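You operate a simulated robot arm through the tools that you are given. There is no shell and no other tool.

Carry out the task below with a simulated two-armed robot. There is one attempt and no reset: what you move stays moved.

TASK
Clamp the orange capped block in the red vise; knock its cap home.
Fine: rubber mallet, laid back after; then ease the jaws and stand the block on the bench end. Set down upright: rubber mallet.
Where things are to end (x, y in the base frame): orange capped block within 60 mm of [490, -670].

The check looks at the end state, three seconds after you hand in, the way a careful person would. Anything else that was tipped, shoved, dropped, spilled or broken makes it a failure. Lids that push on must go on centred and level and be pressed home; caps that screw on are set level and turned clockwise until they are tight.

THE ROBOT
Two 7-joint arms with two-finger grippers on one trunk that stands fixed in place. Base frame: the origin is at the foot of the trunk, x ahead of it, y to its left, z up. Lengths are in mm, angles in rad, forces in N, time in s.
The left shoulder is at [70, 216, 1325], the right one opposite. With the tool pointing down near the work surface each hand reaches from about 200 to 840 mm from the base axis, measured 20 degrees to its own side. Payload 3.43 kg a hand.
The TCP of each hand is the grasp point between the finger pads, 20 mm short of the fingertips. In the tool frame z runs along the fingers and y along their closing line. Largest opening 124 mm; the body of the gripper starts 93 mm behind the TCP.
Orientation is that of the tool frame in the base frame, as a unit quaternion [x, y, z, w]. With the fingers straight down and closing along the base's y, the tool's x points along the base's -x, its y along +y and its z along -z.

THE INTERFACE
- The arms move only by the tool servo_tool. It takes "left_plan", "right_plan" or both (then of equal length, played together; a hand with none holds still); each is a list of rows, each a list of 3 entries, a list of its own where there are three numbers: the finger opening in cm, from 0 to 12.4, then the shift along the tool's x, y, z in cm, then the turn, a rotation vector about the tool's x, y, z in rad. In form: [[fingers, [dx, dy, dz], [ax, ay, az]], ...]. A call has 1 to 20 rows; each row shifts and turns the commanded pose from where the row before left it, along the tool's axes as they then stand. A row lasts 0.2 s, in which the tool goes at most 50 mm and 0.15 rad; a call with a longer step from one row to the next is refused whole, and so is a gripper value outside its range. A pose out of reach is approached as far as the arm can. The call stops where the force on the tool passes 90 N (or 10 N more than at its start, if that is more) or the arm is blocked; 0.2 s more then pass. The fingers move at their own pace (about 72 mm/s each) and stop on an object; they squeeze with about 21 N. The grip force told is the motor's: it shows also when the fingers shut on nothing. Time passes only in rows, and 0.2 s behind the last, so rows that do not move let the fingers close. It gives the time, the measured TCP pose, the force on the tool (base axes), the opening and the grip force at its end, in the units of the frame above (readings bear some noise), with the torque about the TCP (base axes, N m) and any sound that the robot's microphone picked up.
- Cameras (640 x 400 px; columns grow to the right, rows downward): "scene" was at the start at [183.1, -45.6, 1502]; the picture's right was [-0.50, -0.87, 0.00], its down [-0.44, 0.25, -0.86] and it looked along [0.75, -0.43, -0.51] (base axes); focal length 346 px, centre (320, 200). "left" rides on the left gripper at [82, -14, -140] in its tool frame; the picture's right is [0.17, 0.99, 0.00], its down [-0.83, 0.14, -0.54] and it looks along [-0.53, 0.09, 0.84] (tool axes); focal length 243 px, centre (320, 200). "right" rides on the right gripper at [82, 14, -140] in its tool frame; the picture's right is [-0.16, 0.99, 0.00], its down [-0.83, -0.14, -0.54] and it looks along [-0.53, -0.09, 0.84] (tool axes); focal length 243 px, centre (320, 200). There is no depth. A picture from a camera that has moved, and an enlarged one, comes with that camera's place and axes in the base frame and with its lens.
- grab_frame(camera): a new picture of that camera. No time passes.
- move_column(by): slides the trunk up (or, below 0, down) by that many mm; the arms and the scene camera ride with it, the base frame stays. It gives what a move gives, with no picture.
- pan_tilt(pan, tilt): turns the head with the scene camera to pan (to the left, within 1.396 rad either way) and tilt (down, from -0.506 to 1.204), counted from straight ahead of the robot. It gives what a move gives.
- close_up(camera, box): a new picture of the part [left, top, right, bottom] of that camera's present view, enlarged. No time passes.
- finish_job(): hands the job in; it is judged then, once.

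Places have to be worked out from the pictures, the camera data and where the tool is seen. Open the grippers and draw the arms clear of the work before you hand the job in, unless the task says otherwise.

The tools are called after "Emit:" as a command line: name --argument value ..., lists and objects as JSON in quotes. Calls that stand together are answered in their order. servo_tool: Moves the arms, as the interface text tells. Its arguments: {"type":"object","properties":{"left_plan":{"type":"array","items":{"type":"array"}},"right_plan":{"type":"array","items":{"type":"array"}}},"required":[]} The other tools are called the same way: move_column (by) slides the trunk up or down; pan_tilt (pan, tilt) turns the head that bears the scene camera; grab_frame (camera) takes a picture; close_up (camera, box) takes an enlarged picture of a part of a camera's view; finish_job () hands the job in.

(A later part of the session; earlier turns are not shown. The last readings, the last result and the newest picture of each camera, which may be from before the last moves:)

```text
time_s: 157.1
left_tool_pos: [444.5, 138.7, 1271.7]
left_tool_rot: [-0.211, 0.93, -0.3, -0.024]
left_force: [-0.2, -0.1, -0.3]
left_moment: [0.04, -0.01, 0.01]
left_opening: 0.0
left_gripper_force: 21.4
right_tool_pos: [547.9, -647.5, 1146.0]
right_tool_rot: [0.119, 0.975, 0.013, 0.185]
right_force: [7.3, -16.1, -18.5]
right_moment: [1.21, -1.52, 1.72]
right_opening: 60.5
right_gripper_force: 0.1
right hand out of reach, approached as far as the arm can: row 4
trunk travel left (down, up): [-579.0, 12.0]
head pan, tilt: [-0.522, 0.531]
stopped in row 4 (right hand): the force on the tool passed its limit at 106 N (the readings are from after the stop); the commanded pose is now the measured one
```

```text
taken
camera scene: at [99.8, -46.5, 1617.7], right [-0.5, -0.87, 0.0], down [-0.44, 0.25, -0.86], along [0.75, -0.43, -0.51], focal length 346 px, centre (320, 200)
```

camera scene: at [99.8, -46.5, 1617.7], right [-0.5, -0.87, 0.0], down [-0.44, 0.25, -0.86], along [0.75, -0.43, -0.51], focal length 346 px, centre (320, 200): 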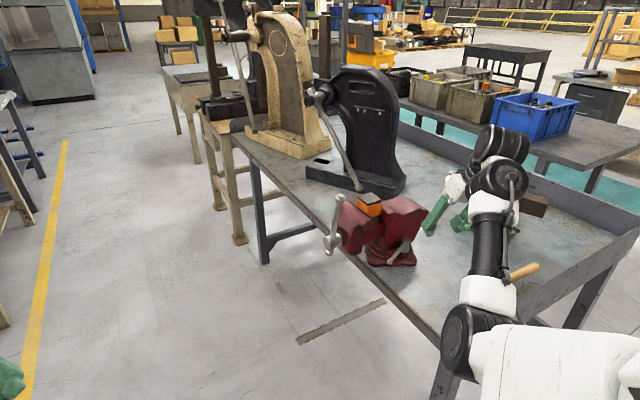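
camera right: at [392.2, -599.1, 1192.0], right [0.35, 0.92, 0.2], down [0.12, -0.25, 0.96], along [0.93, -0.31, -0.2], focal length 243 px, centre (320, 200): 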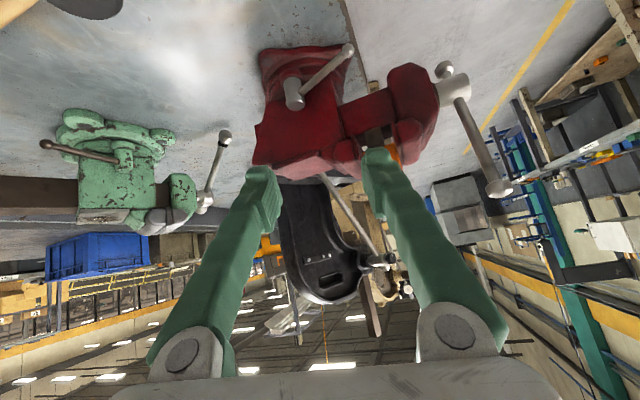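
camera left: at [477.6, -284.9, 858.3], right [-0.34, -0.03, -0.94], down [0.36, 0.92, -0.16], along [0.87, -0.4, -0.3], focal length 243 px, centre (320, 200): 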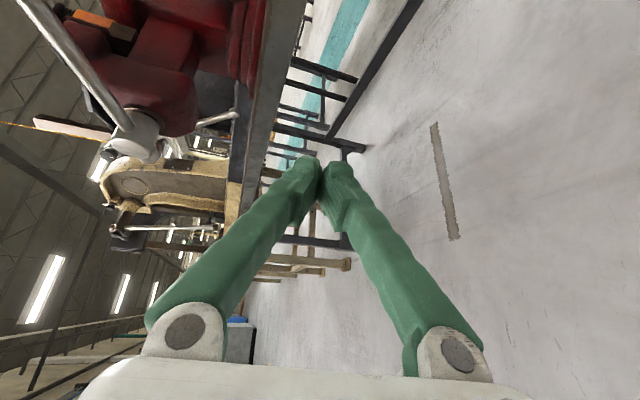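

It's the same self-contact, with the forearm folded against the wrist camera. I'll undo that rotation and restore the trunk-to-hand heights that worked earlier (shoulder near 1215, hand near 1140).

Emit:
servo_tool --right_plan '[[6, [0, 0, 0], [0, -0.13, 0]], [6, [0, 0, 0], [0, -0.13, 0]], [6, [0, 0, 0], [0, -0.13, 0]], [6, [0, 0, 0], [0, 0, 0]]]'

Emit:
move_column --by -100

Emit:
grab_frame --camera "scene"

```text
time_s: 158.1
left_tool_pos: [444.9, 140.2, 1272.3]
left_tool_rot: [-0.21, 0.93, -0.299, -0.023]
left_force: [0.9, 0.2, 0.7]
left_moment: [-0.01, 0.01, 0.01]
left_opening: 0.0
left_gripper_force: 20.5
right_tool_pos: [547.3, -646.0, 1147.1]
right_tool_rot: [0.122, 0.921, -0.01, 0.37]
right_force: [1.0, 0.4, -0.3]
right_moment: [0.0, -0.02, 0.0]
right_opening: 60.2
right_gripper_force: 0.1
trunk travel left (down, up): [-579.0, 12.0]
head pan, tilt: [-0.522, 0.531]
```

```text
time_s: 159.4
left_tool_pos: [444.8, 139.6, 1174.5]
left_tool_rot: [-0.21, 0.931, -0.299, -0.022]
left_force: [0.5, 0.0, 0.2]
left_moment: [0.07, 0.01, 0.02]
left_opening: 0.1
left_gripper_force: 20.9
right_tool_pos: [547.4, -645.7, 1049.4]
right_tool_rot: [0.122, 0.921, -0.01, 0.371]
right_force: [-0.5, 0.1, -0.4]
right_moment: [-0.01, 0.0, 0.01]
right_opening: 60.0
right_gripper_force: 0.1
trunk travel left (down, up): [-479.0, 112.0]
head pan, tilt: [-0.522, 0.531]
```

```text
taken
camera scene: at [182.6, -45.6, 1502.2], right [-0.5, -0.87, 0.0], down [-0.44, 0.25, -0.86], along [0.75, -0.43, -0.51], focal length 346 px, centre (320, 200)
```

scene: 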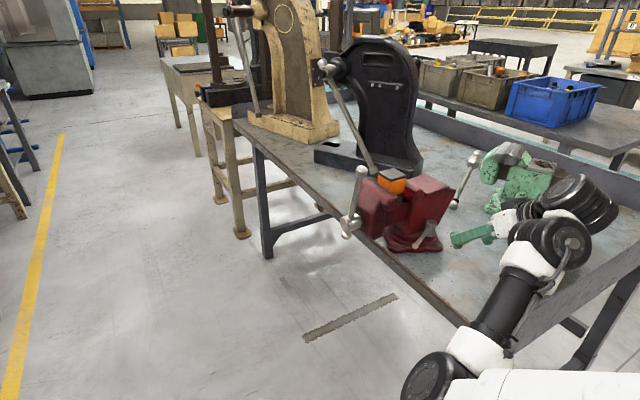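

I'll raise the hand relative to the shoulder now.

Emit:
servo_tool --right_plan '[[6, [-1.65, 1.0, -3.5], [0, 0, 0]], [6, [-1.65, 1.0, -3.5], [0, 0, 0]], [6, [-1.65, 1.0, -3.5], [0, 0, 0]], [6, [-1.65, 1.0, -3.5], [0, 0, 0]], [6, [0, 0, 0], [0, 0, 0]]]'

Emit:
grab_frame --camera "scene"

```text
time_s: 160.6
left_tool_pos: [444.1, 140.0, 1172.7]
left_tool_rot: [-0.212, 0.93, -0.299, -0.024]
left_force: [-0.3, -0.6, 0.3]
left_moment: [-0.02, -0.03, -0.01]
left_opening: 0.0
left_gripper_force: 20.8
right_tool_pos: [534.4, -628.5, 1103.6]
right_tool_rot: [0.12, 0.921, -0.009, 0.37]
right_force: [-1.3, 0.1, 0.0]
right_moment: [0.01, 0.02, -0.02]
right_opening: 59.8
right_gripper_force: 0.1
right hand out of reach, approached as far as the arm can: row 2, 3, 4
trunk travel left (down, up): [-479.0, 112.0]
head pan, tilt: [-0.522, 0.531]
```

```text
taken
camera scene: at [183.2, -45.7, 1502.0], right [-0.5, -0.87, 0.0], down [-0.44, 0.25, -0.86], along [0.75, -0.43, -0.51], focal length 346 px, centre (320, 200)
```

scene: 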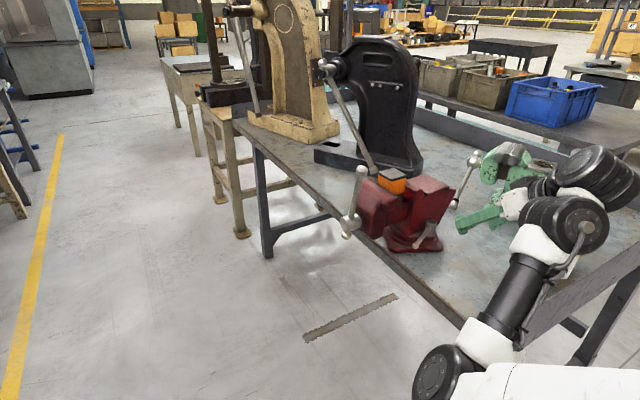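

I'll try extending forward with the tool levelling out, since an extended arm has more freedom.

Emit:
servo_tool --right_plan '[[1, [-1.0, 0.5, 2.0], [0, -0.12, 0]], [1, [-1.0, 0.5, 2.0], [0, -0.12, 0]], [1, [-0.5, 0.5, 2.0], [0, -0.12, 0]], [1, [-0.5, 1.0, 1.0], [0, -0.12, 0]], [1, [-0.5, 1.0, 0], [0, -0.12, 0]], [1, [-0.5, 1.0, 0], [0, -0.12, 0]], [1, [0, 0, 0], [0, 0, 0]]]'

Emit:
grab_frame --camera "scene"

Emit:
grab_frame --camera "right"

```text
time_s: 162.2
left_tool_pos: [444.2, 141.4, 1171.9]
left_tool_rot: [-0.211, 0.93, -0.299, -0.024]
left_force: [0.3, 0.5, -0.3]
left_moment: [0.0, 0.01, 0.0]
left_opening: 0.1
left_gripper_force: 21.1
right_tool_pos: [609.5, -614.5, 1090.0]
right_tool_rot: [0.108, 0.737, -0.062, 0.664]
right_force: [-0.1, 0.0, 0.1]
right_moment: [0.05, 0.02, -0.01]
right_opening: 10.1
right_gripper_force: 0.1
trunk travel left (down, up): [-479.0, 112.0]
head pan, tilt: [-0.522, 0.531]
```

```text
taken
camera scene: at [183.4, -45.0, 1501.9], right [-0.5, -0.87, 0.0], down [-0.44, 0.25, -0.86], along [0.75, -0.43, -0.51], focal length 346 px, centre (320, 200)
```

scene: 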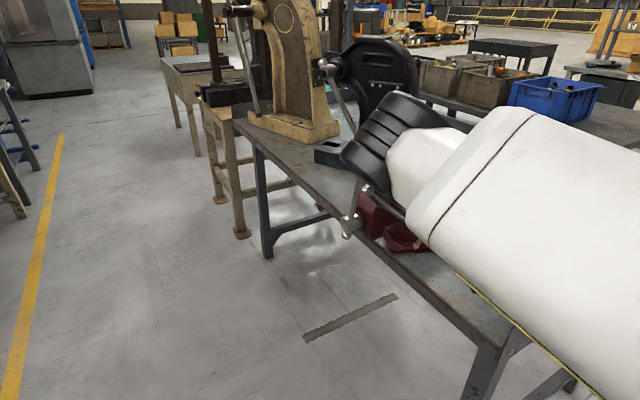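

```text
taken
camera right: at [470.2, -562.5, 1025.0], right [0.25, 0.94, 0.22], down [-0.48, -0.07, 0.88], along [0.84, -0.32, 0.43], focal length 243 px, centre (320, 200)
```

right: 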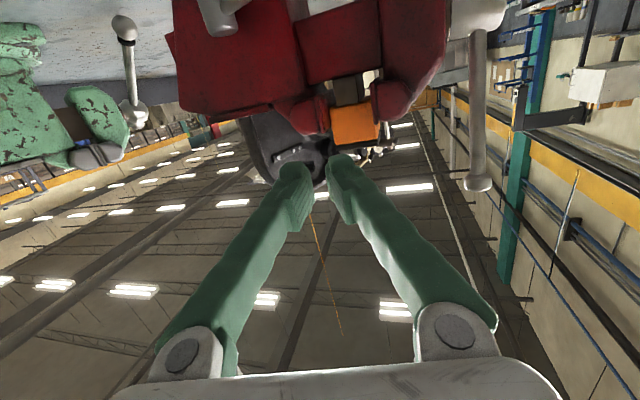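

The elbow has swung up and the hand now points forward at (610, -615, 1090). I'll move across to the bar's plane at y = -483 and square up the yaw.

Emit:
servo_tool --right_plan '[[1, [-0.83, 3.0, 0], [0, 0, 0]], [1, [-0.83, 3.47, 0], [-0.08, 0.004, -0.009]], [1, [-0.83, 3.47, 0], [-0.08, 0.004, -0.009]], [1, [-0.83, 3.4, 0], [-0.08, 0.004, -0.009]], [1, [0, 0, 0], [0, 0, 0]]]'

Emit:
grab_frame --camera "right"

Emit:
grab_frame --camera "scene"

```text
time_s: 163.0
left_tool_pos: [442.4, 138.9, 1172.7]
left_tool_rot: [-0.211, 0.93, -0.299, -0.023]
left_force: [0.1, -0.3, -0.7]
left_moment: [0.02, -0.01, 0.0]
left_opening: 0.0
left_gripper_force: 20.3
right_tool_pos: [571.1, -626.9, 1100.5]
right_tool_rot: [0.141, 0.739, -0.072, 0.655]
right_force: [-1.3, -1.0, -0.4]
right_moment: [-0.01, 0.02, 0.05]
right_opening: 9.8
right_gripper_force: 0.0
trunk travel left (down, up): [-479.0, 112.0]
head pan, tilt: [-0.522, 0.531]
stopped in row 3 (right hand): the arm was blocked; the commanded pose is now the measured one
```

```text
taken
camera right: at [433.4, -564.8, 1037.5], right [0.31, 0.92, 0.24], down [-0.47, -0.07, 0.88], along [0.82, -0.39, 0.41], focal length 243 px, centre (320, 200)
```

right: 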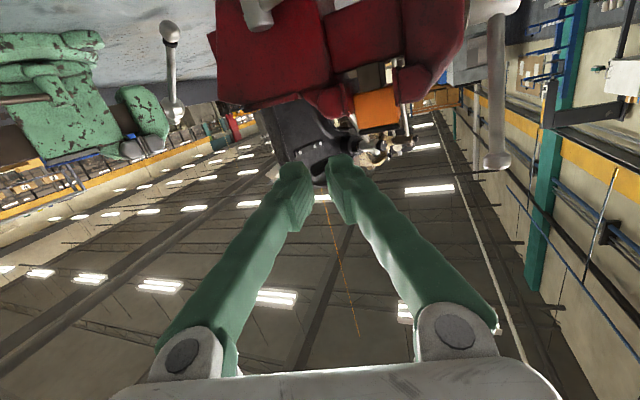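

```text
taken
camera scene: at [182.1, -46.3, 1502.1], right [-0.5, -0.87, 0.0], down [-0.44, 0.25, -0.86], along [0.75, -0.43, -0.51], focal length 346 px, centre (320, 200)
```

scene: 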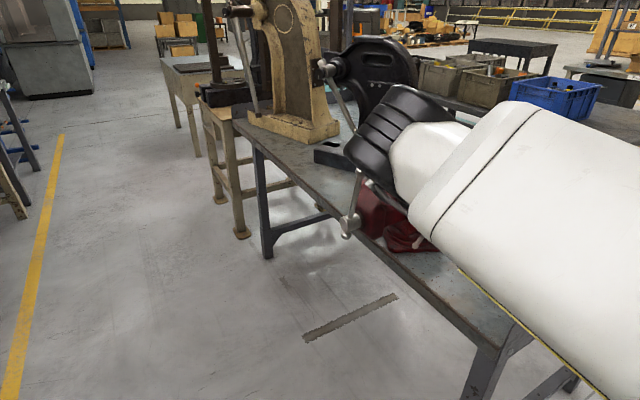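

The elbow is now up and to the left. In that posture the hand should be able to work from the aisle side pointing forward-right, so I'll try moving +y while yawing slightly to the right.

Emit:
servo_tool --right_plan '[[1, [-0.55, 3.36, 0.45], [0.0618, -0.005, 0.008]], [1, [-0.55, 3.36, 0.45], [0.0618, -0.005, 0.008]], [1, [-0.55, 3.36, 0.45], [0.0618, -0.005, 0.008]], [1, [-0.55, 3.36, 0.45], [0.0618, -0.005, 0.008]], [1, [0, 0, 0], [0, 0, 0]]]'

Emit:
grab_frame --camera "scene"

```text
time_s: 163.5
left_tool_pos: [444.7, 140.2, 1174.4]
left_tool_rot: [-0.212, 0.93, -0.3, -0.023]
left_force: [-0.5, 0.3, 0.6]
left_moment: [-0.04, -0.05, 0.02]
left_opening: 0.0
left_gripper_force: 20.7
right_tool_pos: [534.9, -590.4, 1010.3]
right_tool_rot: [0.167, 0.793, -0.122, 0.572]
right_force: [0.5, 0.0, 0.6]
right_moment: [0.01, 0.05, -0.01]
right_opening: 10.1
right_gripper_force: 0.0
trunk travel left (down, up): [-479.0, 112.0]
head pan, tilt: [-0.522, 0.531]
stopped in row 2 (right hand): the arm was blocked; the commanded pose is now the measured one
```

```text
taken
camera scene: at [182.4, -45.6, 1502.1], right [-0.5, -0.87, 0.0], down [-0.44, 0.25, -0.86], along [0.75, -0.43, -0.51], focal length 346 px, centre (320, 200)
```

scene: 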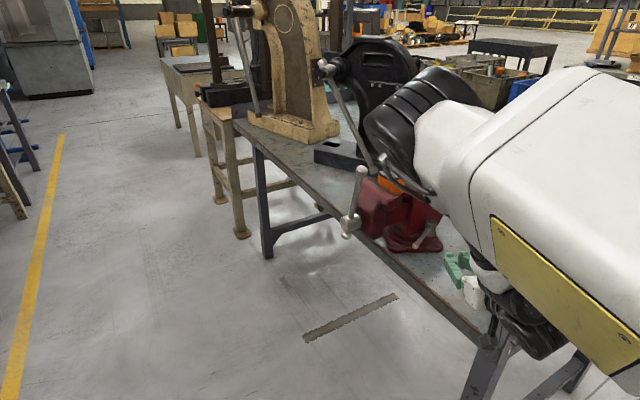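

The hand is at (535, -590, 1010) with the elbow forward and up. I'll extend it up and outward, clear above everything, to straighten the arm and reset its posture.

Emit:
servo_tool --right_plan '[[1, [-3.61, 0.3, 1.38], [0, 0, 0]], [1, [-3.61, 0.3, 1.38], [0, 0, 0]], [1, [-3.61, 0.3, 1.38], [0, 0, 0]], [1, [-3.61, 0.3, 1.38], [0, 0, 0]], [1, [0, 0, 0], [0, 0, 0]]]'

Emit:
grab_frame --camera "scene"

```text
time_s: 164.1
left_tool_pos: [443.7, 140.5, 1172.5]
left_tool_rot: [-0.212, 0.93, -0.3, -0.023]
left_force: [-0.5, 0.4, 0.7]
left_moment: [-0.02, 0.01, -0.01]
left_opening: 0.3
left_gripper_force: 20.6
right_tool_pos: [526.2, -581.0, 956.7]
right_tool_rot: [0.322, 0.792, -0.035, 0.517]
right_force: [0.5, -0.1, 0.5]
right_moment: [-0.04, 0.03, -0.06]
right_opening: 10.1
right_gripper_force: 0.1
trunk travel left (down, up): [-479.0, 112.0]
head pan, tilt: [-0.522, 0.531]
stopped in row 3 (right hand): the arm was blocked; the commanded pose is now the measured one
```

```text
taken
camera scene: at [184.5, -44.8, 1501.9], right [-0.5, -0.87, 0.0], down [-0.44, 0.25, -0.86], along [0.75, -0.43, -0.51], focal length 346 px, centre (320, 200)
```

scene: 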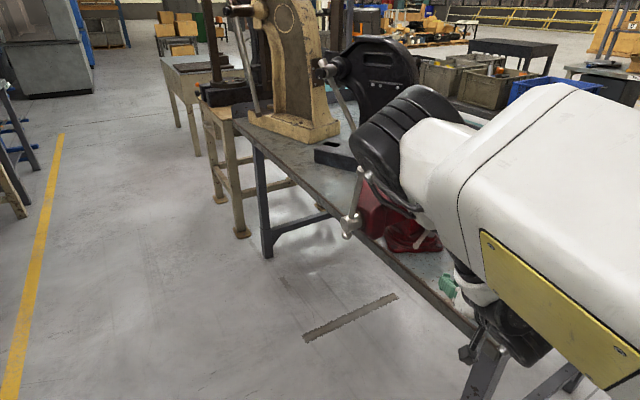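

The hand dipped although I commanded it up, so the solver is switching arm branches. I'll test with one small upward step.

Emit:
servo_tool --right_plan '[[1, [-1.5, 0, 0], [0, 0, 0]], [1, [0, 0, 0], [0, 0, 0]]]'

Emit:
grab_frame --camera "right"

```text
time_s: 164.7
left_tool_pos: [444.1, 140.8, 1172.9]
left_tool_rot: [-0.212, 0.93, -0.299, -0.022]
left_force: [0.1, -0.4, 0.8]
left_moment: [-0.03, -0.02, -0.01]
left_opening: 0.0
left_gripper_force: 21.0
right_tool_pos: [513.5, -558.1, 929.2]
right_tool_rot: [0.383, 0.783, 0.008, 0.49]
right_force: [0.7, -0.1, 0.2]
right_moment: [-0.01, 0.0, -0.02]
right_opening: 10.0
right_gripper_force: 0.0
trunk travel left (down, up): [-479.0, 112.0]
head pan, tilt: [-0.522, 0.531]
stopped in row 2 (right hand): the arm was blocked; the commanded pose is now the measured one
```

```text
taken
camera right: at [394.0, -448.5, 943.8], right [0.62, 0.6, 0.51], down [-0.31, -0.41, 0.86], along [0.72, -0.69, -0.07], focal length 243 px, centre (320, 200)
```

right: 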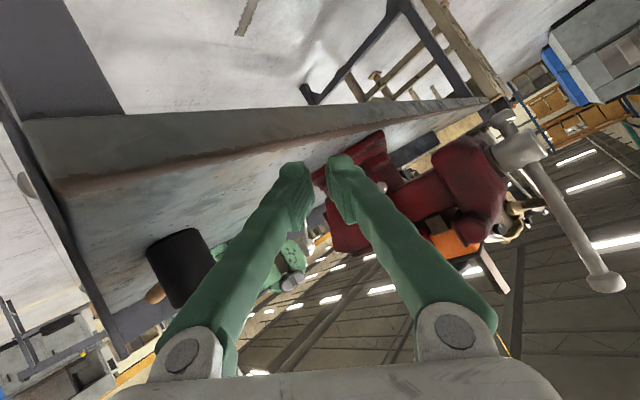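

The hand is drifting into the free aisle space (y > -585). I'll help it that way with small +y steps and watch.

Emit:
servo_tool --right_plan '[[1, [1.2, 1.4, -0.7], [0, 0, 0]], [1, [1.2, 1.4, -0.7], [0, 0, 0]], [1, [1.2, 1.4, -0.7], [0, 0, 0]], [1, [0, 0, 0], [0, 0, 0]]]'

Emit:
grab_frame --camera "scene"

Emit:
grab_frame --camera "left"

```text
time_s: 165.7
left_tool_pos: [445.4, 141.0, 1172.0]
left_tool_rot: [-0.211, 0.93, -0.298, -0.022]
left_force: [-0.4, 0.2, -0.2]
left_moment: [-0.01, 0.01, 0.01]
left_opening: 0.2
left_gripper_force: 21.1
right_tool_pos: [481.0, -572.8, 911.4]
right_tool_rot: [0.406, 0.786, -0.024, 0.466]
right_force: [0.0, 0.4, 0.5]
right_moment: [-0.02, -0.03, 0.01]
right_opening: 10.3
right_gripper_force: 0.2
right hand out of reach, approached as far as the arm can: row 1, 2, 3
trunk travel left (down, up): [-479.0, 112.0]
head pan, tilt: [-0.522, 0.531]
```

```text
taken
camera scene: at [183.3, -45.8, 1502.0], right [-0.5, -0.87, 0.0], down [-0.44, 0.25, -0.86], along [0.75, -0.43, -0.51], focal length 346 px, centre (320, 200)
```

scene: 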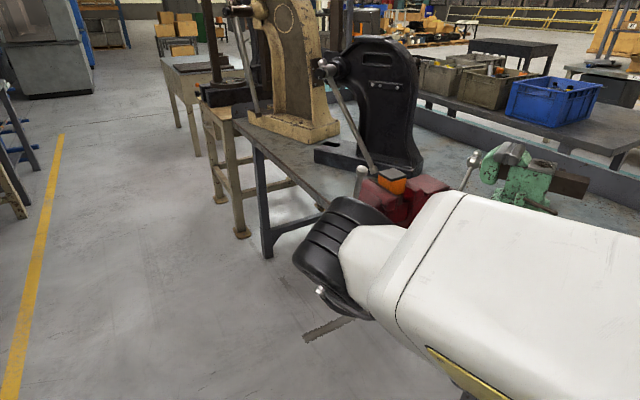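

```text
taken
camera left: at [364.0, 178.1, 1309.8], right [-0.55, 0.66, -0.51], down [0.65, 0.72, 0.23], along [0.52, -0.21, -0.83], focal length 243 px, centre (320, 200)
```

left: 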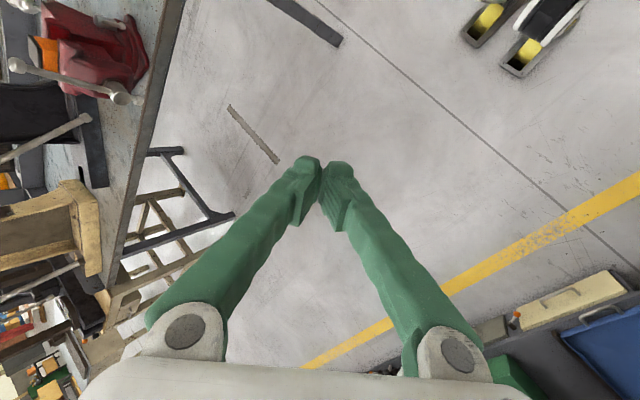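

The elbow is now forward and level, and the hand sits near the bench edge, so first I'll raise the trunk 100 mm for clearance.

Emit:
move_column --by 105

Emit:
servo_tool --right_plan '[[1, [-1.5, 0.6, -1.1], [0, 0, 0]], [1, [-1.5, 0.6, -1.1], [0, 0, 0]], [1, [0, 0, 0], [0, 0, 0]]]'

Emit:
grab_frame --camera "scene"

```text
time_s: 167.1
left_tool_pos: [445.0, 141.4, 1276.2]
left_tool_rot: [-0.211, 0.93, -0.299, -0.023]
left_force: [0.0, 0.4, 0.3]
left_moment: [-0.03, -0.02, 0.0]
left_opening: 0.0
left_gripper_force: 20.5
right_tool_pos: [473.7, -585.6, 1015.7]
right_tool_rot: [0.424, 0.774, -0.028, 0.469]
right_force: [-0.2, -0.3, -0.4]
right_moment: [0.01, 0.02, 0.0]
right_opening: 10.1
right_gripper_force: 0.0
trunk travel left (down, up): [-584.0, 7.0]
head pan, tilt: [-0.522, 0.531]
```

```text
time_s: 168.1
left_tool_pos: [443.6, 140.7, 1279.2]
left_tool_rot: [-0.212, 0.93, -0.3, -0.022]
left_force: [-0.1, 0.0, -0.3]
left_moment: [0.0, 0.01, 0.03]
left_opening: 0.0
left_gripper_force: 21.3
right_tool_pos: [468.2, -606.6, 1065.9]
right_tool_rot: [0.424, 0.769, -0.041, 0.476]
right_force: [0.1, 0.4, -0.2]
right_moment: [0.01, 0.01, -0.02]
right_opening: 10.0
right_gripper_force: 0.1
trunk travel left (down, up): [-584.0, 7.0]
head pan, tilt: [-0.522, 0.531]
stopped in row 3 (right hand): the arm was blocked; the commanded pose is now the measured one
```

```text
taken
camera scene: at [92.3, -45.9, 1622.4], right [-0.5, -0.87, 0.0], down [-0.44, 0.25, -0.86], along [0.75, -0.43, -0.51], focal length 346 px, centre (320, 200)
```

scene: 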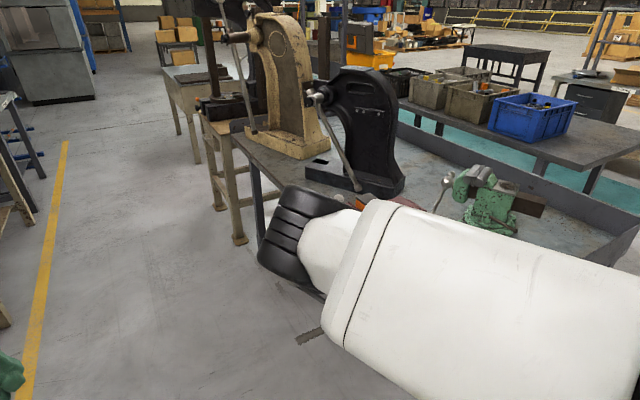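

It follows now. I'll extend up and outward over the open bench in steps.

Emit:
servo_tool --right_plan '[[1, [-3.0, 0.5, 0.8], [0, 0, 0]], [1, [-4.05, 0.74, 1.04], [0, 0, 0]], [1, [-4.05, 0.74, 1.04], [0, 0, 0]], [1, [0, 0, 0], [0, 0, 0]]]'

Emit:
grab_frame --camera "scene"

```text
time_s: 168.8
left_tool_pos: [440.1, 141.6, 1276.6]
left_tool_rot: [-0.211, 0.93, -0.301, -0.023]
left_force: [0.2, 0.0, 0.0]
left_moment: [-0.05, -0.02, 0.02]
left_opening: 0.2
left_gripper_force: 21.0
right_tool_pos: [374.6, -631.7, 965.7]
right_tool_rot: [0.579, 0.729, -0.001, 0.366]
right_force: [-1.4, 0.5, 0.6]
right_moment: [-0.05, -0.03, 0.01]
right_opening: 10.2
right_gripper_force: 0.0
trunk travel left (down, up): [-584.0, 7.0]
head pan, tilt: [-0.522, 0.531]
stopped in row 3 (right hand): the arm was blocked; the commanded pose is now the measured one
```

```text
taken
camera scene: at [89.1, -44.0, 1622.4], right [-0.5, -0.87, 0.0], down [-0.44, 0.25, -0.86], along [0.75, -0.43, -0.5], focal length 346 px, centre (320, 200)
```

scene: 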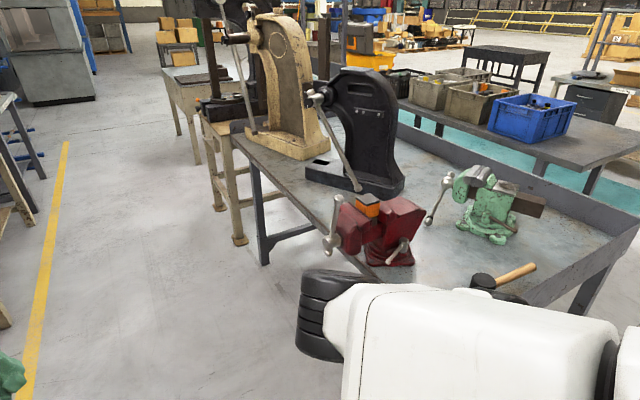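

The hand jumped near the bench's end board while the elbow swings under. I'll stop and test very small moves: first straight up 20 mm.

Emit:
servo_tool --right_plan '[[1, [-0.7, 0.3, -0.7], [0, 0, 0]], [1, [0, 0, 0], [0, 0, 0]]]'

Emit:
grab_frame --camera "right"

Emit:
pan_tilt --pan -1.1 --tilt 0.8

Emit:
grab_frame --camera "scene"

```text
time_s: 169.3
left_tool_pos: [443.9, 139.5, 1277.3]
left_tool_rot: [-0.211, 0.93, -0.299, -0.024]
left_force: [0.5, -0.3, 0.1]
left_moment: [0.05, 0.0, 0.01]
left_opening: 0.0
left_gripper_force: 20.6
right_tool_pos: [361.2, -633.4, 962.3]
right_tool_rot: [0.605, 0.713, 0.005, 0.355]
right_force: [-0.2, 0.7, -0.5]
right_moment: [-0.01, -0.01, -0.02]
right_opening: 10.0
right_gripper_force: 0.1
trunk travel left (down, up): [-584.0, 7.0]
head pan, tilt: [-0.522, 0.531]
```

```text
taken
camera right: at [298.3, -500.4, 1031.8], right [0.85, 0.12, 0.51], down [-0.38, -0.53, 0.76], along [0.36, -0.84, -0.4], focal length 243 px, centre (320, 200)
```

right: 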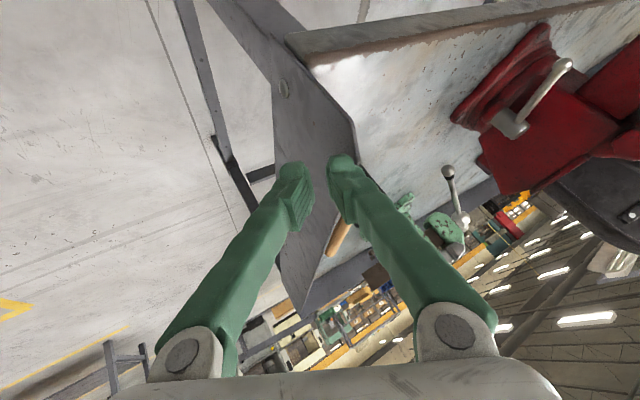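

```text
time_s: 170.3
left_tool_pos: [443.9, 141.0, 1276.7]
left_tool_rot: [-0.211, 0.93, -0.299, -0.023]
left_force: [0.6, -0.3, -0.6]
left_moment: [0.01, 0.02, -0.01]
left_opening: 0.1
left_gripper_force: 20.8
right_tool_pos: [363.9, -638.0, 967.2]
right_tool_rot: [0.601, 0.714, 0.003, 0.359]
right_force: [0.7, -0.5, 0.0]
right_moment: [-0.01, 0.01, 0.01]
right_opening: 10.0
right_gripper_force: 0.0
trunk travel left (down, up): [-584.0, 7.0]
head pan, tilt: [-1.1, 0.799]
```

```text
taken
camera scene: at [50.6, -72.4, 1599.3], right [-0.89, -0.45, 0.0], down [-0.33, 0.64, -0.7], along [0.32, -0.62, -0.72], focal length 346 px, centre (320, 200)
```

scene: 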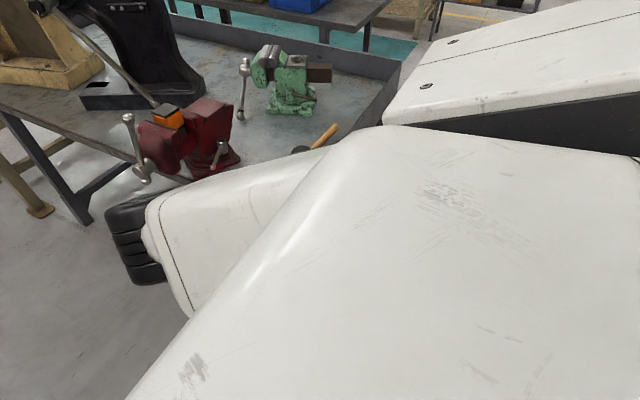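

The hand is still here near (364, -638, 967), outside the end board. I'll take it out to the right side and up, where the arm can straighten sideways, in steps.

Emit:
servo_tool --right_plan '[[1, [-2.5, 0.25, -0.7], [0, 0, 0]], [1, [-3.0, 0.3, -0.9], [0, 0, 0]], [1, [-3.0, 0.3, -0.9], [0, 0, 0]], [1, [0, 0, 0], [0, 0, 0]]]'

Emit:
grab_frame --camera "right"

Emit:
grab_frame --camera "scene"

```text
time_s: 170.8
left_tool_pos: [441.8, 138.8, 1279.0]
left_tool_rot: [-0.211, 0.93, -0.3, -0.021]
left_force: [-0.6, -1.2, 0.6]
left_moment: [-0.01, -0.01, 0.04]
left_opening: 0.0
left_gripper_force: 20.8
right_tool_pos: [265.3, -587.3, 885.2]
right_tool_rot: [0.706, 0.658, 0.037, 0.26]
right_force: [-0.3, -0.1, -0.6]
right_moment: [-0.04, -0.01, 0.0]
right_opening: 9.8
right_gripper_force: 0.0
trunk travel left (down, up): [-584.0, 7.0]
head pan, tilt: [-1.1, 0.799]
stopped in row 2 (right hand): the arm was blocked; the commanded pose is now the measured one
```

```text
taken
camera right: at [233.0, -465.4, 986.4], right [0.87, -0.16, 0.46], down [-0.45, -0.62, 0.65], along [0.18, -0.77, -0.61], focal length 243 px, centre (320, 200)
```

right: 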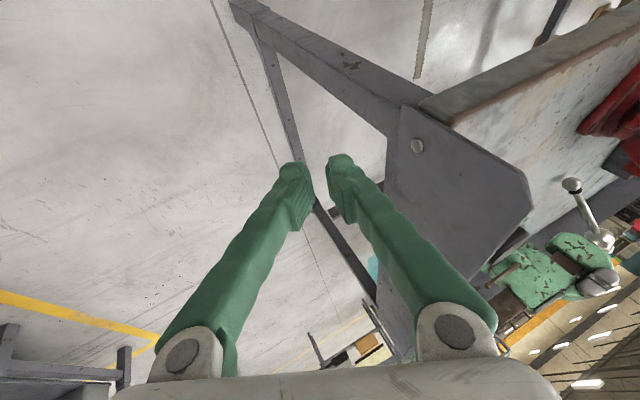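

```text
taken
camera scene: at [48.2, -73.5, 1599.4], right [-0.89, -0.45, 0.0], down [-0.32, 0.64, -0.7], along [0.32, -0.62, -0.72], focal length 346 px, centre (320, 200)
```

scene: 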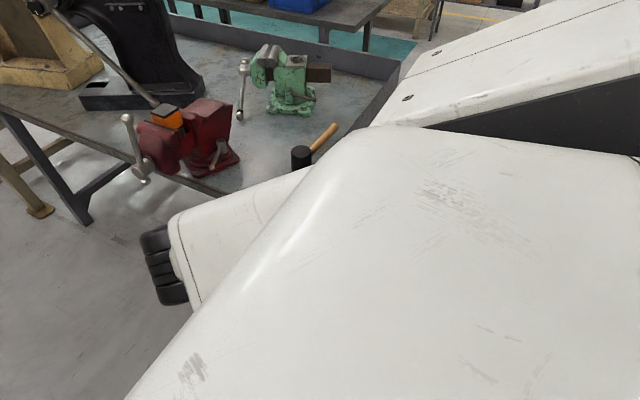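

The hand is now in the free space in front of the bench end. Its roll has drifted about 90° from my normal tool frame, which explains the limits. I'll turn it back to the standard tool-down orientation here.

Emit:
servo_tool --right_plan '[[1, [0, 0, 0], [0.007, 0.049, -0.133]], [1, [0, 0, 0], [0.007, 0.049, -0.133]], [1, [0, 0, 0], [0.007, 0.049, -0.133]], [1, [0, 0, 0], [0.007, 0.049, -0.133]], [1, [0, 0, 0], [0.007, 0.049, -0.133]], [1, [0, 0, 0], [0.007, 0.049, -0.133]], [1, [0, 0, 0], [0, 0, 0]]]'

Emit:
grab_frame --camera "scene"

```text
time_s: 171.2
left_tool_pos: [442.6, 139.9, 1279.2]
left_tool_rot: [-0.211, 0.93, -0.3, -0.023]
left_force: [0.1, -0.7, -0.1]
left_moment: [0.03, -0.03, 0.03]
left_opening: 0.0
left_gripper_force: 21.4
right_tool_pos: [261.9, -536.8, 858.3]
right_tool_rot: [0.77, 0.588, 0.117, 0.219]
right_force: [0.4, -0.7, 0.9]
right_moment: [0.01, -0.03, -0.01]
right_opening: 10.0
right_gripper_force: 0.0
trunk travel left (down, up): [-584.0, 7.0]
head pan, tilt: [-1.1, 0.799]
stopped in row 2 (right hand): the arm was blocked; the commanded pose is now the measured one
```

```text
taken
camera scene: at [49.8, -73.1, 1599.3], right [-0.89, -0.45, 0.0], down [-0.32, 0.64, -0.7], along [0.32, -0.62, -0.72], focal length 346 px, centre (320, 200)
```

scene: 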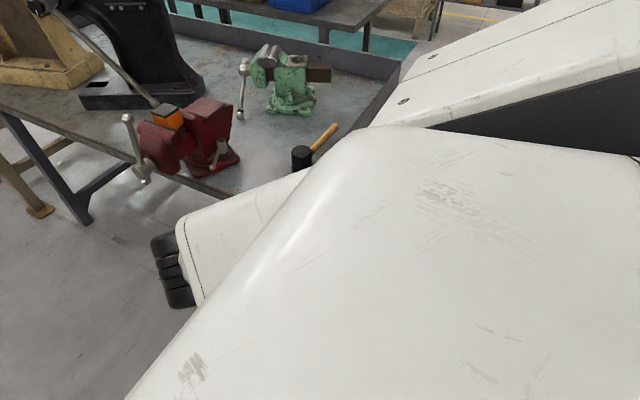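

It's moving slowly through free space toward another branch, a few steps per call. I'll keep commanding the standard orientation here and watch each step.

Emit:
servo_tool --right_plan '[[1, [0, 0, 0], [0.02, 0.038, -0.133]], [1, [0, 0, 0], [0.02, 0.038, -0.133]], [1, [0, 0, 0], [0.02, 0.038, -0.133]], [1, [0, 0, 0], [0, 0, 0]]]'

Emit:
servo_tool --right_plan '[[1, [0, 0, 0], [0.02, 0.038, -0.1]], [1, [0, 0, 0], [0, 0, 0]], [1, [0, 0, 0], [0, 0, 0]]]'

Emit:
grab_frame --camera "scene"

Emit:
grab_frame --camera "right"

```text
time_s: 171.7
left_tool_pos: [444.0, 139.9, 1277.9]
left_tool_rot: [-0.211, 0.93, -0.3, -0.023]
left_force: [-0.6, 0.3, -0.1]
left_moment: [0.01, -0.01, 0.04]
left_opening: 0.1
left_gripper_force: 21.0
right_tool_pos: [257.9, -499.0, 841.2]
right_tool_rot: [0.822, 0.509, 0.177, 0.185]
right_force: [-0.8, 0.1, 0.2]
right_moment: [-0.01, -0.01, 0.02]
right_opening: 9.9
right_gripper_force: 0.1
trunk travel left (down, up): [-584.0, 7.0]
head pan, tilt: [-1.1, 0.799]
stopped in row 2 (right hand): the arm was blocked; the commanded pose is now the measured one
```

```text
time_s: 172.1
left_tool_pos: [442.7, 139.6, 1278.3]
left_tool_rot: [-0.21, 0.93, -0.3, -0.022]
left_force: [0.9, -0.1, 0.2]
left_moment: [0.01, -0.05, -0.02]
left_opening: 0.1
left_gripper_force: 21.4
right_tool_pos: [231.7, -472.6, 821.2]
right_tool_rot: [0.877, 0.402, 0.216, 0.151]
right_force: [-0.6, -0.4, -0.5]
right_moment: [0.01, -0.03, 0.0]
right_opening: 10.0
right_gripper_force: 0.0
trunk travel left (down, up): [-584.0, 7.0]
head pan, tilt: [-1.1, 0.799]
stopped in row 2 (right hand): the arm was blocked; the commanded pose is now the measured one
```

```text
taken
camera scene: at [49.3, -72.6, 1599.4], right [-0.89, -0.45, 0.0], down [-0.32, 0.64, -0.7], along [0.32, -0.62, -0.72], focal length 346 px, centre (320, 200)
```

scene: 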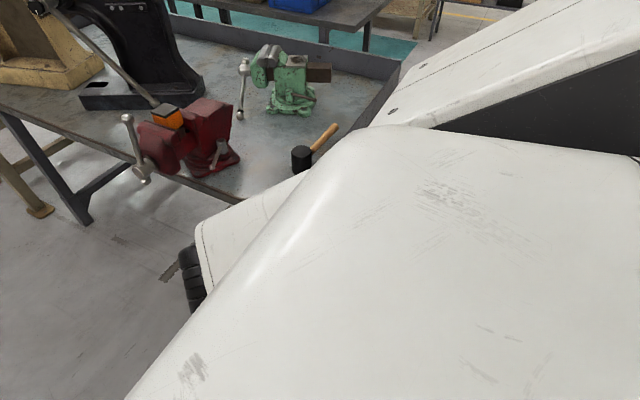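

```text
taken
camera right: at [217.2, -404.6, 969.5], right [0.53, -0.75, 0.39], down [-0.84, -0.5, 0.19], along [0.05, -0.43, -0.9], focal length 243 px, centre (320, 200)
```

right: 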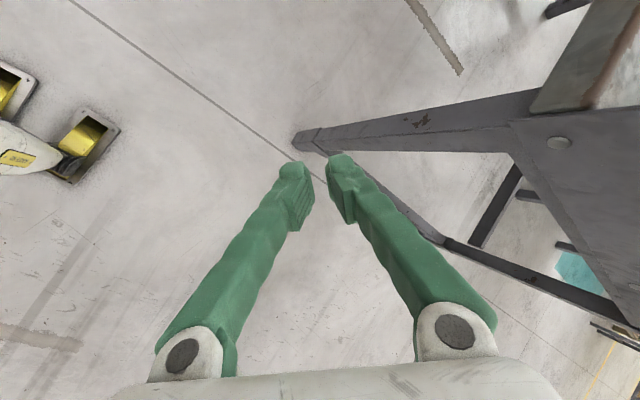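

The wrist prefers the other roll side, with the tool flipped 180° about its axis, which is equally usable. I'll turn to that flipped tool-down orientation instead.

Emit:
servo_tool --right_plan '[[1, [0, 0, 0], [0.044, -0.063, 0.117]], [1, [0, 0, 0], [0.044, -0.063, 0.117]], [1, [0, 0, 0], [0.044, -0.063, 0.117]], [1, [0, 0, 0], [0.044, -0.063, 0.117]], [1, [0, 0, 0], [0.044, -0.063, 0.117]], [1, [0, 0, 0], [0.044, -0.063, 0.117]], [1, [0, 0, 0], [0, 0, 0]]]'

Emit:
grab_frame --camera "scene"

```text
time_s: 173.7
left_tool_pos: [443.7, 139.2, 1277.9]
left_tool_rot: [-0.211, 0.93, -0.299, -0.023]
left_force: [-0.2, 0.4, -0.4]
left_moment: [0.02, 0.01, 0.02]
left_opening: 0.0
left_gripper_force: 21.2
right_tool_pos: [230.3, -467.9, 822.0]
right_tool_rot: [0.997, 0.073, 0.033, 0.024]
right_force: [0.1, -0.6, -0.3]
right_moment: [0.0, 0.01, 0.03]
right_opening: 9.8
right_gripper_force: 0.0
trunk travel left (down, up): [-584.0, 7.0]
head pan, tilt: [-1.1, 0.799]
```

```text
taken
camera scene: at [50.9, -72.5, 1599.3], right [-0.89, -0.45, 0.0], down [-0.33, 0.64, -0.7], along [0.32, -0.62, -0.72], focal length 346 px, centre (320, 200)
```

scene: 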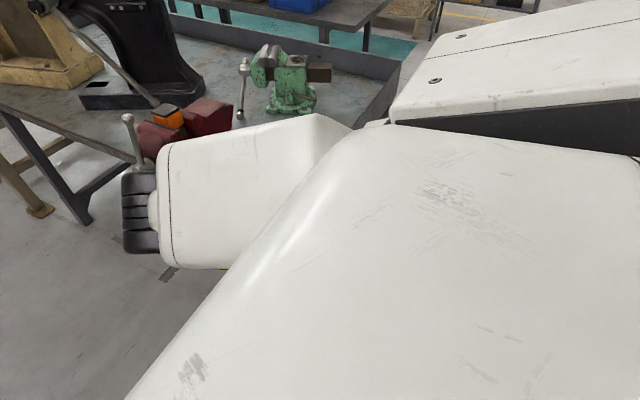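

That turned smoothly. In this branch I'll now move into the aisle in front of the vise.

Emit:
servo_tool --right_plan '[[1, [2.0, 0.18, -1.5], [0, 0, 0]], [1, [3.82, 0.18, -1.9], [0, 0, 0]], [1, [3.82, 0.18, -1.9], [0, 0, 0]], [1, [3.82, 0.18, -1.9], [0, 0, 0]], [1, [3.82, 0.18, -1.9], [0, 0, 0]], [1, [3.82, 0.18, -1.9], [0, 0, 0]], [1, [0, 0, 0], [0, 0, 0]]]'

Emit:
grab_frame --camera "scene"

Emit:
grab_frame --camera "right"

```text
time_s: 174.9
left_tool_pos: [444.1, 140.5, 1277.4]
left_tool_rot: [-0.211, 0.93, -0.299, -0.023]
left_force: [-1.0, -0.5, 0.1]
left_moment: [-0.04, -0.03, -0.02]
left_opening: 0.1
left_gripper_force: 20.8
right_tool_pos: [326.5, -422.7, 873.5]
right_tool_rot: [0.999, -0.005, 0.012, -0.046]
right_force: [-0.2, 0.0, -0.8]
right_moment: [-0.05, 0.0, 0.0]
right_opening: 9.9
right_gripper_force: 0.0
trunk travel left (down, up): [-584.0, 7.0]
head pan, tilt: [-1.1, 0.799]
stopped in row 5 (right hand): the arm was blocked; the commanded pose is now the measured one
```

```text
taken
camera scene: at [51.4, -71.8, 1599.3], right [-0.89, -0.45, 0.0], down [-0.33, 0.64, -0.7], along [0.32, -0.62, -0.72], focal length 346 px, centre (320, 200)
```

scene: 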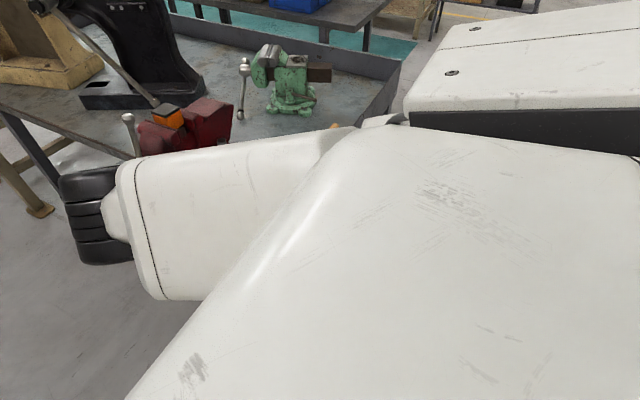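

```text
taken
camera right: at [405.1, -450.3, 1013.6], right [-0.17, -0.98, -0.09], down [-0.84, 0.1, 0.53], along [-0.51, 0.17, -0.84], focal length 243 px, centre (320, 200)
```

right: 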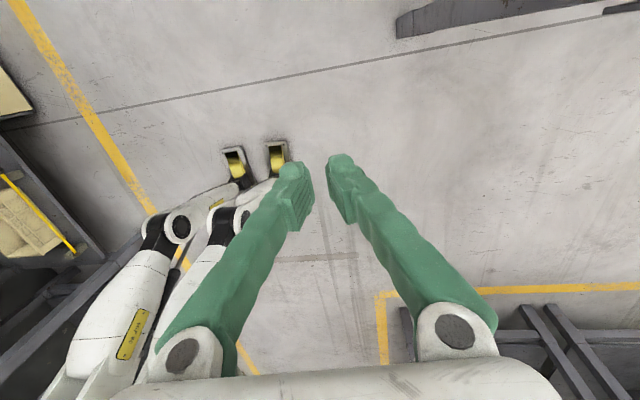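

The robot's elbow sits forward-left of the hand in this branch. Pointing the tool to the left should push the elbow out to the right again. First I raise the hand a bit and start that turn.

Emit:
servo_tool --right_plan '[[1, [-1.5, 0, -3], [0, 0, 0]], [1, [-1.5, 0, -3], [0, 0, 0]], [1, [-1.5, 0, -3], [0, 0, 0]], [1, [0, 0, 0], [0.1, 0.1, 0]], [1, [0, 0, 0], [0.1, 0.1, 0]], [1, [0, 0, 0], [0.1, 0.1, 0]], [1, [0, 0, 0], [0, 0, 0]]]'

Emit:
grab_frame --camera "scene"

```text
time_s: 176.5
left_tool_pos: [444.6, 139.8, 1277.5]
left_tool_rot: [-0.211, 0.93, -0.3, -0.023]
left_force: [-0.3, 0.9, -0.1]
left_moment: [-0.02, -0.01, -0.01]
left_opening: 0.0
left_gripper_force: 21.5
right_tool_pos: [280.6, -426.9, 961.7]
right_tool_rot: [0.968, -0.005, 0.161, -0.194]
right_force: [-0.5, -0.2, -0.2]
right_moment: [0.03, 0.04, 0.02]
right_opening: 10.0
right_gripper_force: 0.0
trunk travel left (down, up): [-584.0, 7.0]
head pan, tilt: [-1.1, 0.799]
```

```text
taken
camera scene: at [51.7, -71.7, 1599.3], right [-0.89, -0.45, 0.0], down [-0.33, 0.64, -0.7], along [0.32, -0.62, -0.72], focal length 346 px, centre (320, 200)
```

scene: 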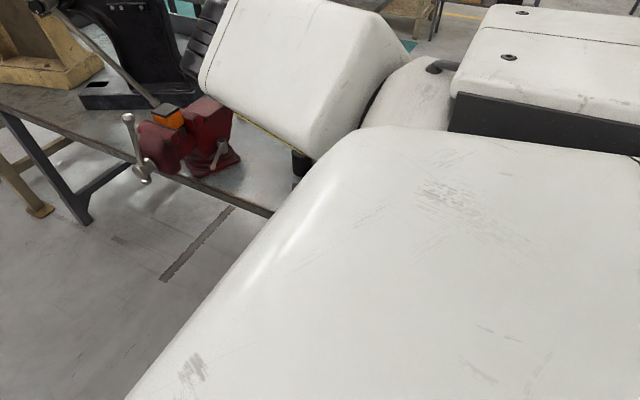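

The elbow is swinging up, as wanted. I'll continue the turn with a bit more height.

Emit:
servo_tool --right_plan '[[1, [0, 0, 0], [0.1, 0.1, 0]], [1, [0, 0, 0], [0.1, 0.1, 0]], [1, [0, 0, 0], [0.1, 0.1, 0]], [1, [0, 0, 0], [0.1, 0.1, 0]], [1, [0, 0, 0], [0, 0, 0]]]'

Emit:
grab_frame --camera "scene"

Emit:
grab_frame --camera "right"

```text
time_s: 177.7
left_tool_pos: [444.6, 139.0, 1277.7]
left_tool_rot: [-0.211, 0.93, -0.3, -0.023]
left_force: [-0.7, 0.0, 0.3]
left_moment: [0.02, 0.06, -0.02]
left_opening: 0.0
left_gripper_force: 21.0
right_tool_pos: [279.5, -438.4, 996.6]
right_tool_rot: [0.895, -0.01, 0.3, -0.331]
right_force: [0.0, 0.2, -0.3]
right_moment: [0.01, 0.01, 0.01]
right_opening: 10.1
right_gripper_force: 0.1
right hand out of reach, approached as far as the arm can: row 3, 4
trunk travel left (down, up): [-584.0, 7.0]
head pan, tilt: [-1.1, 0.799]
```

```text
taken
camera scene: at [51.7, -72.4, 1599.2], right [-0.89, -0.45, 0.0], down [-0.33, 0.64, -0.7], along [0.32, -0.62, -0.72], focal length 346 px, centre (320, 200)
```

scene: 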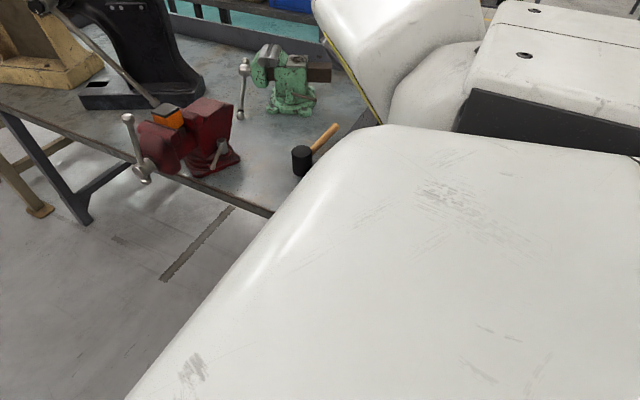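

```text
taken
camera right: at [273.1, -550.6, 1115.8], right [0.04, -0.73, -0.68], down [-1.0, -0.03, -0.03], along [0.01, 0.68, -0.73], focal length 243 px, centre (320, 200)
```

right: 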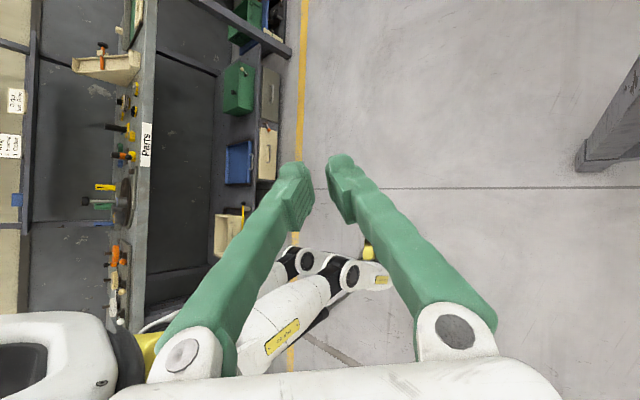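

The elbow is now up and right, which is the good posture. I'll move the hand forward in the aisle, then turn the tool to point straight ahead.

Emit:
servo_tool --right_plan '[[1, [3.0, 0.1, 1.2], [0, 0, 0]], [1, [3.81, 0.12, 1.57], [0, 0, 0]], [1, [3.81, 0.12, 1.57], [0, 0, 0]], [1, [3.81, 0.12, 1.57], [0, 0, 0]], [1, [3.81, 0.12, 1.57], [0, 0, 0]], [1, [0, 0, 0], [-0.0595, 0.11, -0.063]], [1, [0, 0, 0], [-0.0595, 0.11, -0.063]], [1, [0, 0, 0], [0, 0, 0]]]'

Emit:
grab_frame --camera "scene"

Emit:
grab_frame --camera "right"

```text
time_s: 179.5
left_tool_pos: [444.0, 140.4, 1277.4]
left_tool_rot: [-0.212, 0.93, -0.299, -0.023]
left_force: [0.3, -0.1, 0.7]
left_moment: [-0.05, 0.01, 0.02]
left_opening: 0.0
left_gripper_force: 21.3
right_tool_pos: [474.2, -447.8, 1059.1]
right_tool_rot: [0.876, -0.009, 0.41, -0.252]
right_force: [0.8, 0.0, 0.4]
right_moment: [0.02, 0.03, -0.01]
right_opening: 10.2
right_gripper_force: 0.1
right hand out of reach, approached as far as the arm can: row 7
trunk travel left (down, up): [-584.0, 7.0]
head pan, tilt: [-1.1, 0.799]
```

```text
taken
camera scene: at [51.8, -72.1, 1599.2], right [-0.89, -0.45, 0.0], down [-0.33, 0.64, -0.7], along [0.32, -0.62, -0.72], focal length 346 px, centre (320, 200)
```

scene: 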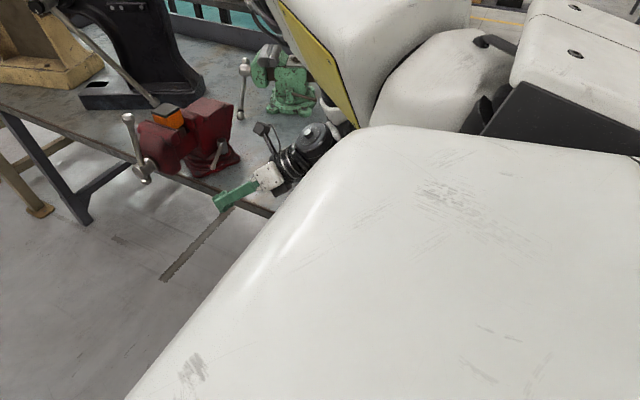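

```text
taken
camera right: at [430.0, -539.7, 1186.7], right [0.08, -0.82, -0.56], down [-0.97, 0.07, -0.24], along [0.24, 0.56, -0.79], focal length 243 px, centre (320, 200)
```

right: 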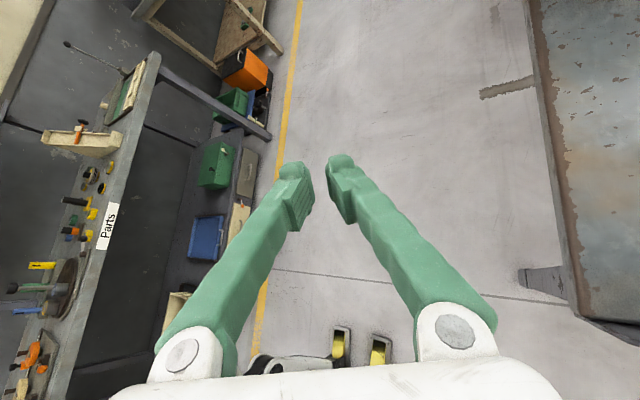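

The posture is good now, but the tool is still rolled by 180° and near a limit. I'll roll it back toward the standard side step by step.

Emit:
servo_tool --right_plan '[[1, [0, 0, 0], [0, 0, -0.14]], [1, [0, 0, 0], [0, 0, -0.14]], [1, [0, 0, 0], [0, 0, -0.14]], [1, [0, 0, 0], [0, 0, -0.14]], [1, [0, 0, 0], [0, 0, -0.14]], [1, [0, 0, 0], [0, 0, -0.14]], [1, [0, 0, 0], [0, 0, 0]]]'

Emit:
grab_frame --camera "scene"

```text
time_s: 181.1
left_tool_pos: [444.4, 139.0, 1278.4]
left_tool_rot: [-0.211, 0.931, -0.298, -0.023]
left_force: [0.2, -1.0, -0.3]
left_moment: [0.02, 0.01, 0.0]
left_opening: 0.0
left_gripper_force: 21.3
right_tool_pos: [473.0, -447.8, 1060.6]
right_tool_rot: [0.803, 0.349, 0.479, -0.062]
right_force: [0.2, 0.1, -0.2]
right_moment: [-0.01, 0.0, 0.0]
right_opening: 9.7
right_gripper_force: 0.0
trunk travel left (down, up): [-584.0, 7.0]
head pan, tilt: [-1.1, 0.799]
```

```text
taken
camera scene: at [51.0, -72.4, 1599.3], right [-0.89, -0.45, 0.0], down [-0.33, 0.64, -0.7], along [0.32, -0.62, -0.72], focal length 346 px, centre (320, 200)
```

scene: 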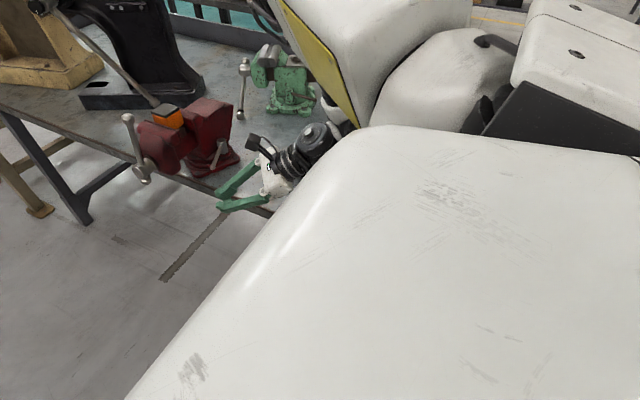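

Rolling works smoothly, so I'll continue to the standard side.

Emit:
servo_tool --right_plan '[[1, [0, 0, 0], [0, 0, -0.144]], [1, [0, 0, 0], [0, 0, -0.144]], [1, [0, 0, 0], [0, 0, -0.144]], [1, [0, 0, 0], [0, 0, -0.144]], [1, [0, 0, 0], [0, 0, -0.144]], [1, [0, 0, 0], [0, 0, -0.144]], [1, [0, 0, 0], [0, 0, -0.144]], [1, [0, 0, 0], [0, 0, -0.144]], [1, [0, 0, 0], [0, 0, -0.144]], [1, [0, 0, 0], [0, 0, -0.144]], [1, [0, 0, 0], [0, 0, -0.144]], [1, [0, 0, 0], [0, 0, -0.144]], [1, [0, 0, 0], [0, 0, -0.144]], [1, [0, 0, 0], [0, 0, -0.144]], [1, [0, 0, 0], [0, 0, -0.144]], [1, [0, 0, 0], [0, 0, -0.144]], [1, [0, 0, 0], [0, 0, 0]]]'

```text
time_s: 184.7
left_tool_pos: [443.8, 139.1, 1278.6]
left_tool_rot: [-0.21, 0.93, -0.299, -0.022]
left_force: [0.6, -0.3, 0.6]
left_moment: [0.0, -0.02, -0.01]
left_opening: 0.1
left_gripper_force: 21.2
right_tool_pos: [654.2, -491.6, 1032.2]
right_tool_rot: [0.009, 0.873, 0.255, 0.415]
right_force: [0.2, 0.1, 0.1]
right_moment: [-0.01, 0.0, 0.01]
right_opening: 10.1
right_gripper_force: 0.0
right hand out of reach, approached as far as the arm can: row 9, 10, 11, 12, 13, 14, 15, 16
trunk travel left (down, up): [-584.0, 7.0]
head pan, tilt: [-1.1, 0.799]
```

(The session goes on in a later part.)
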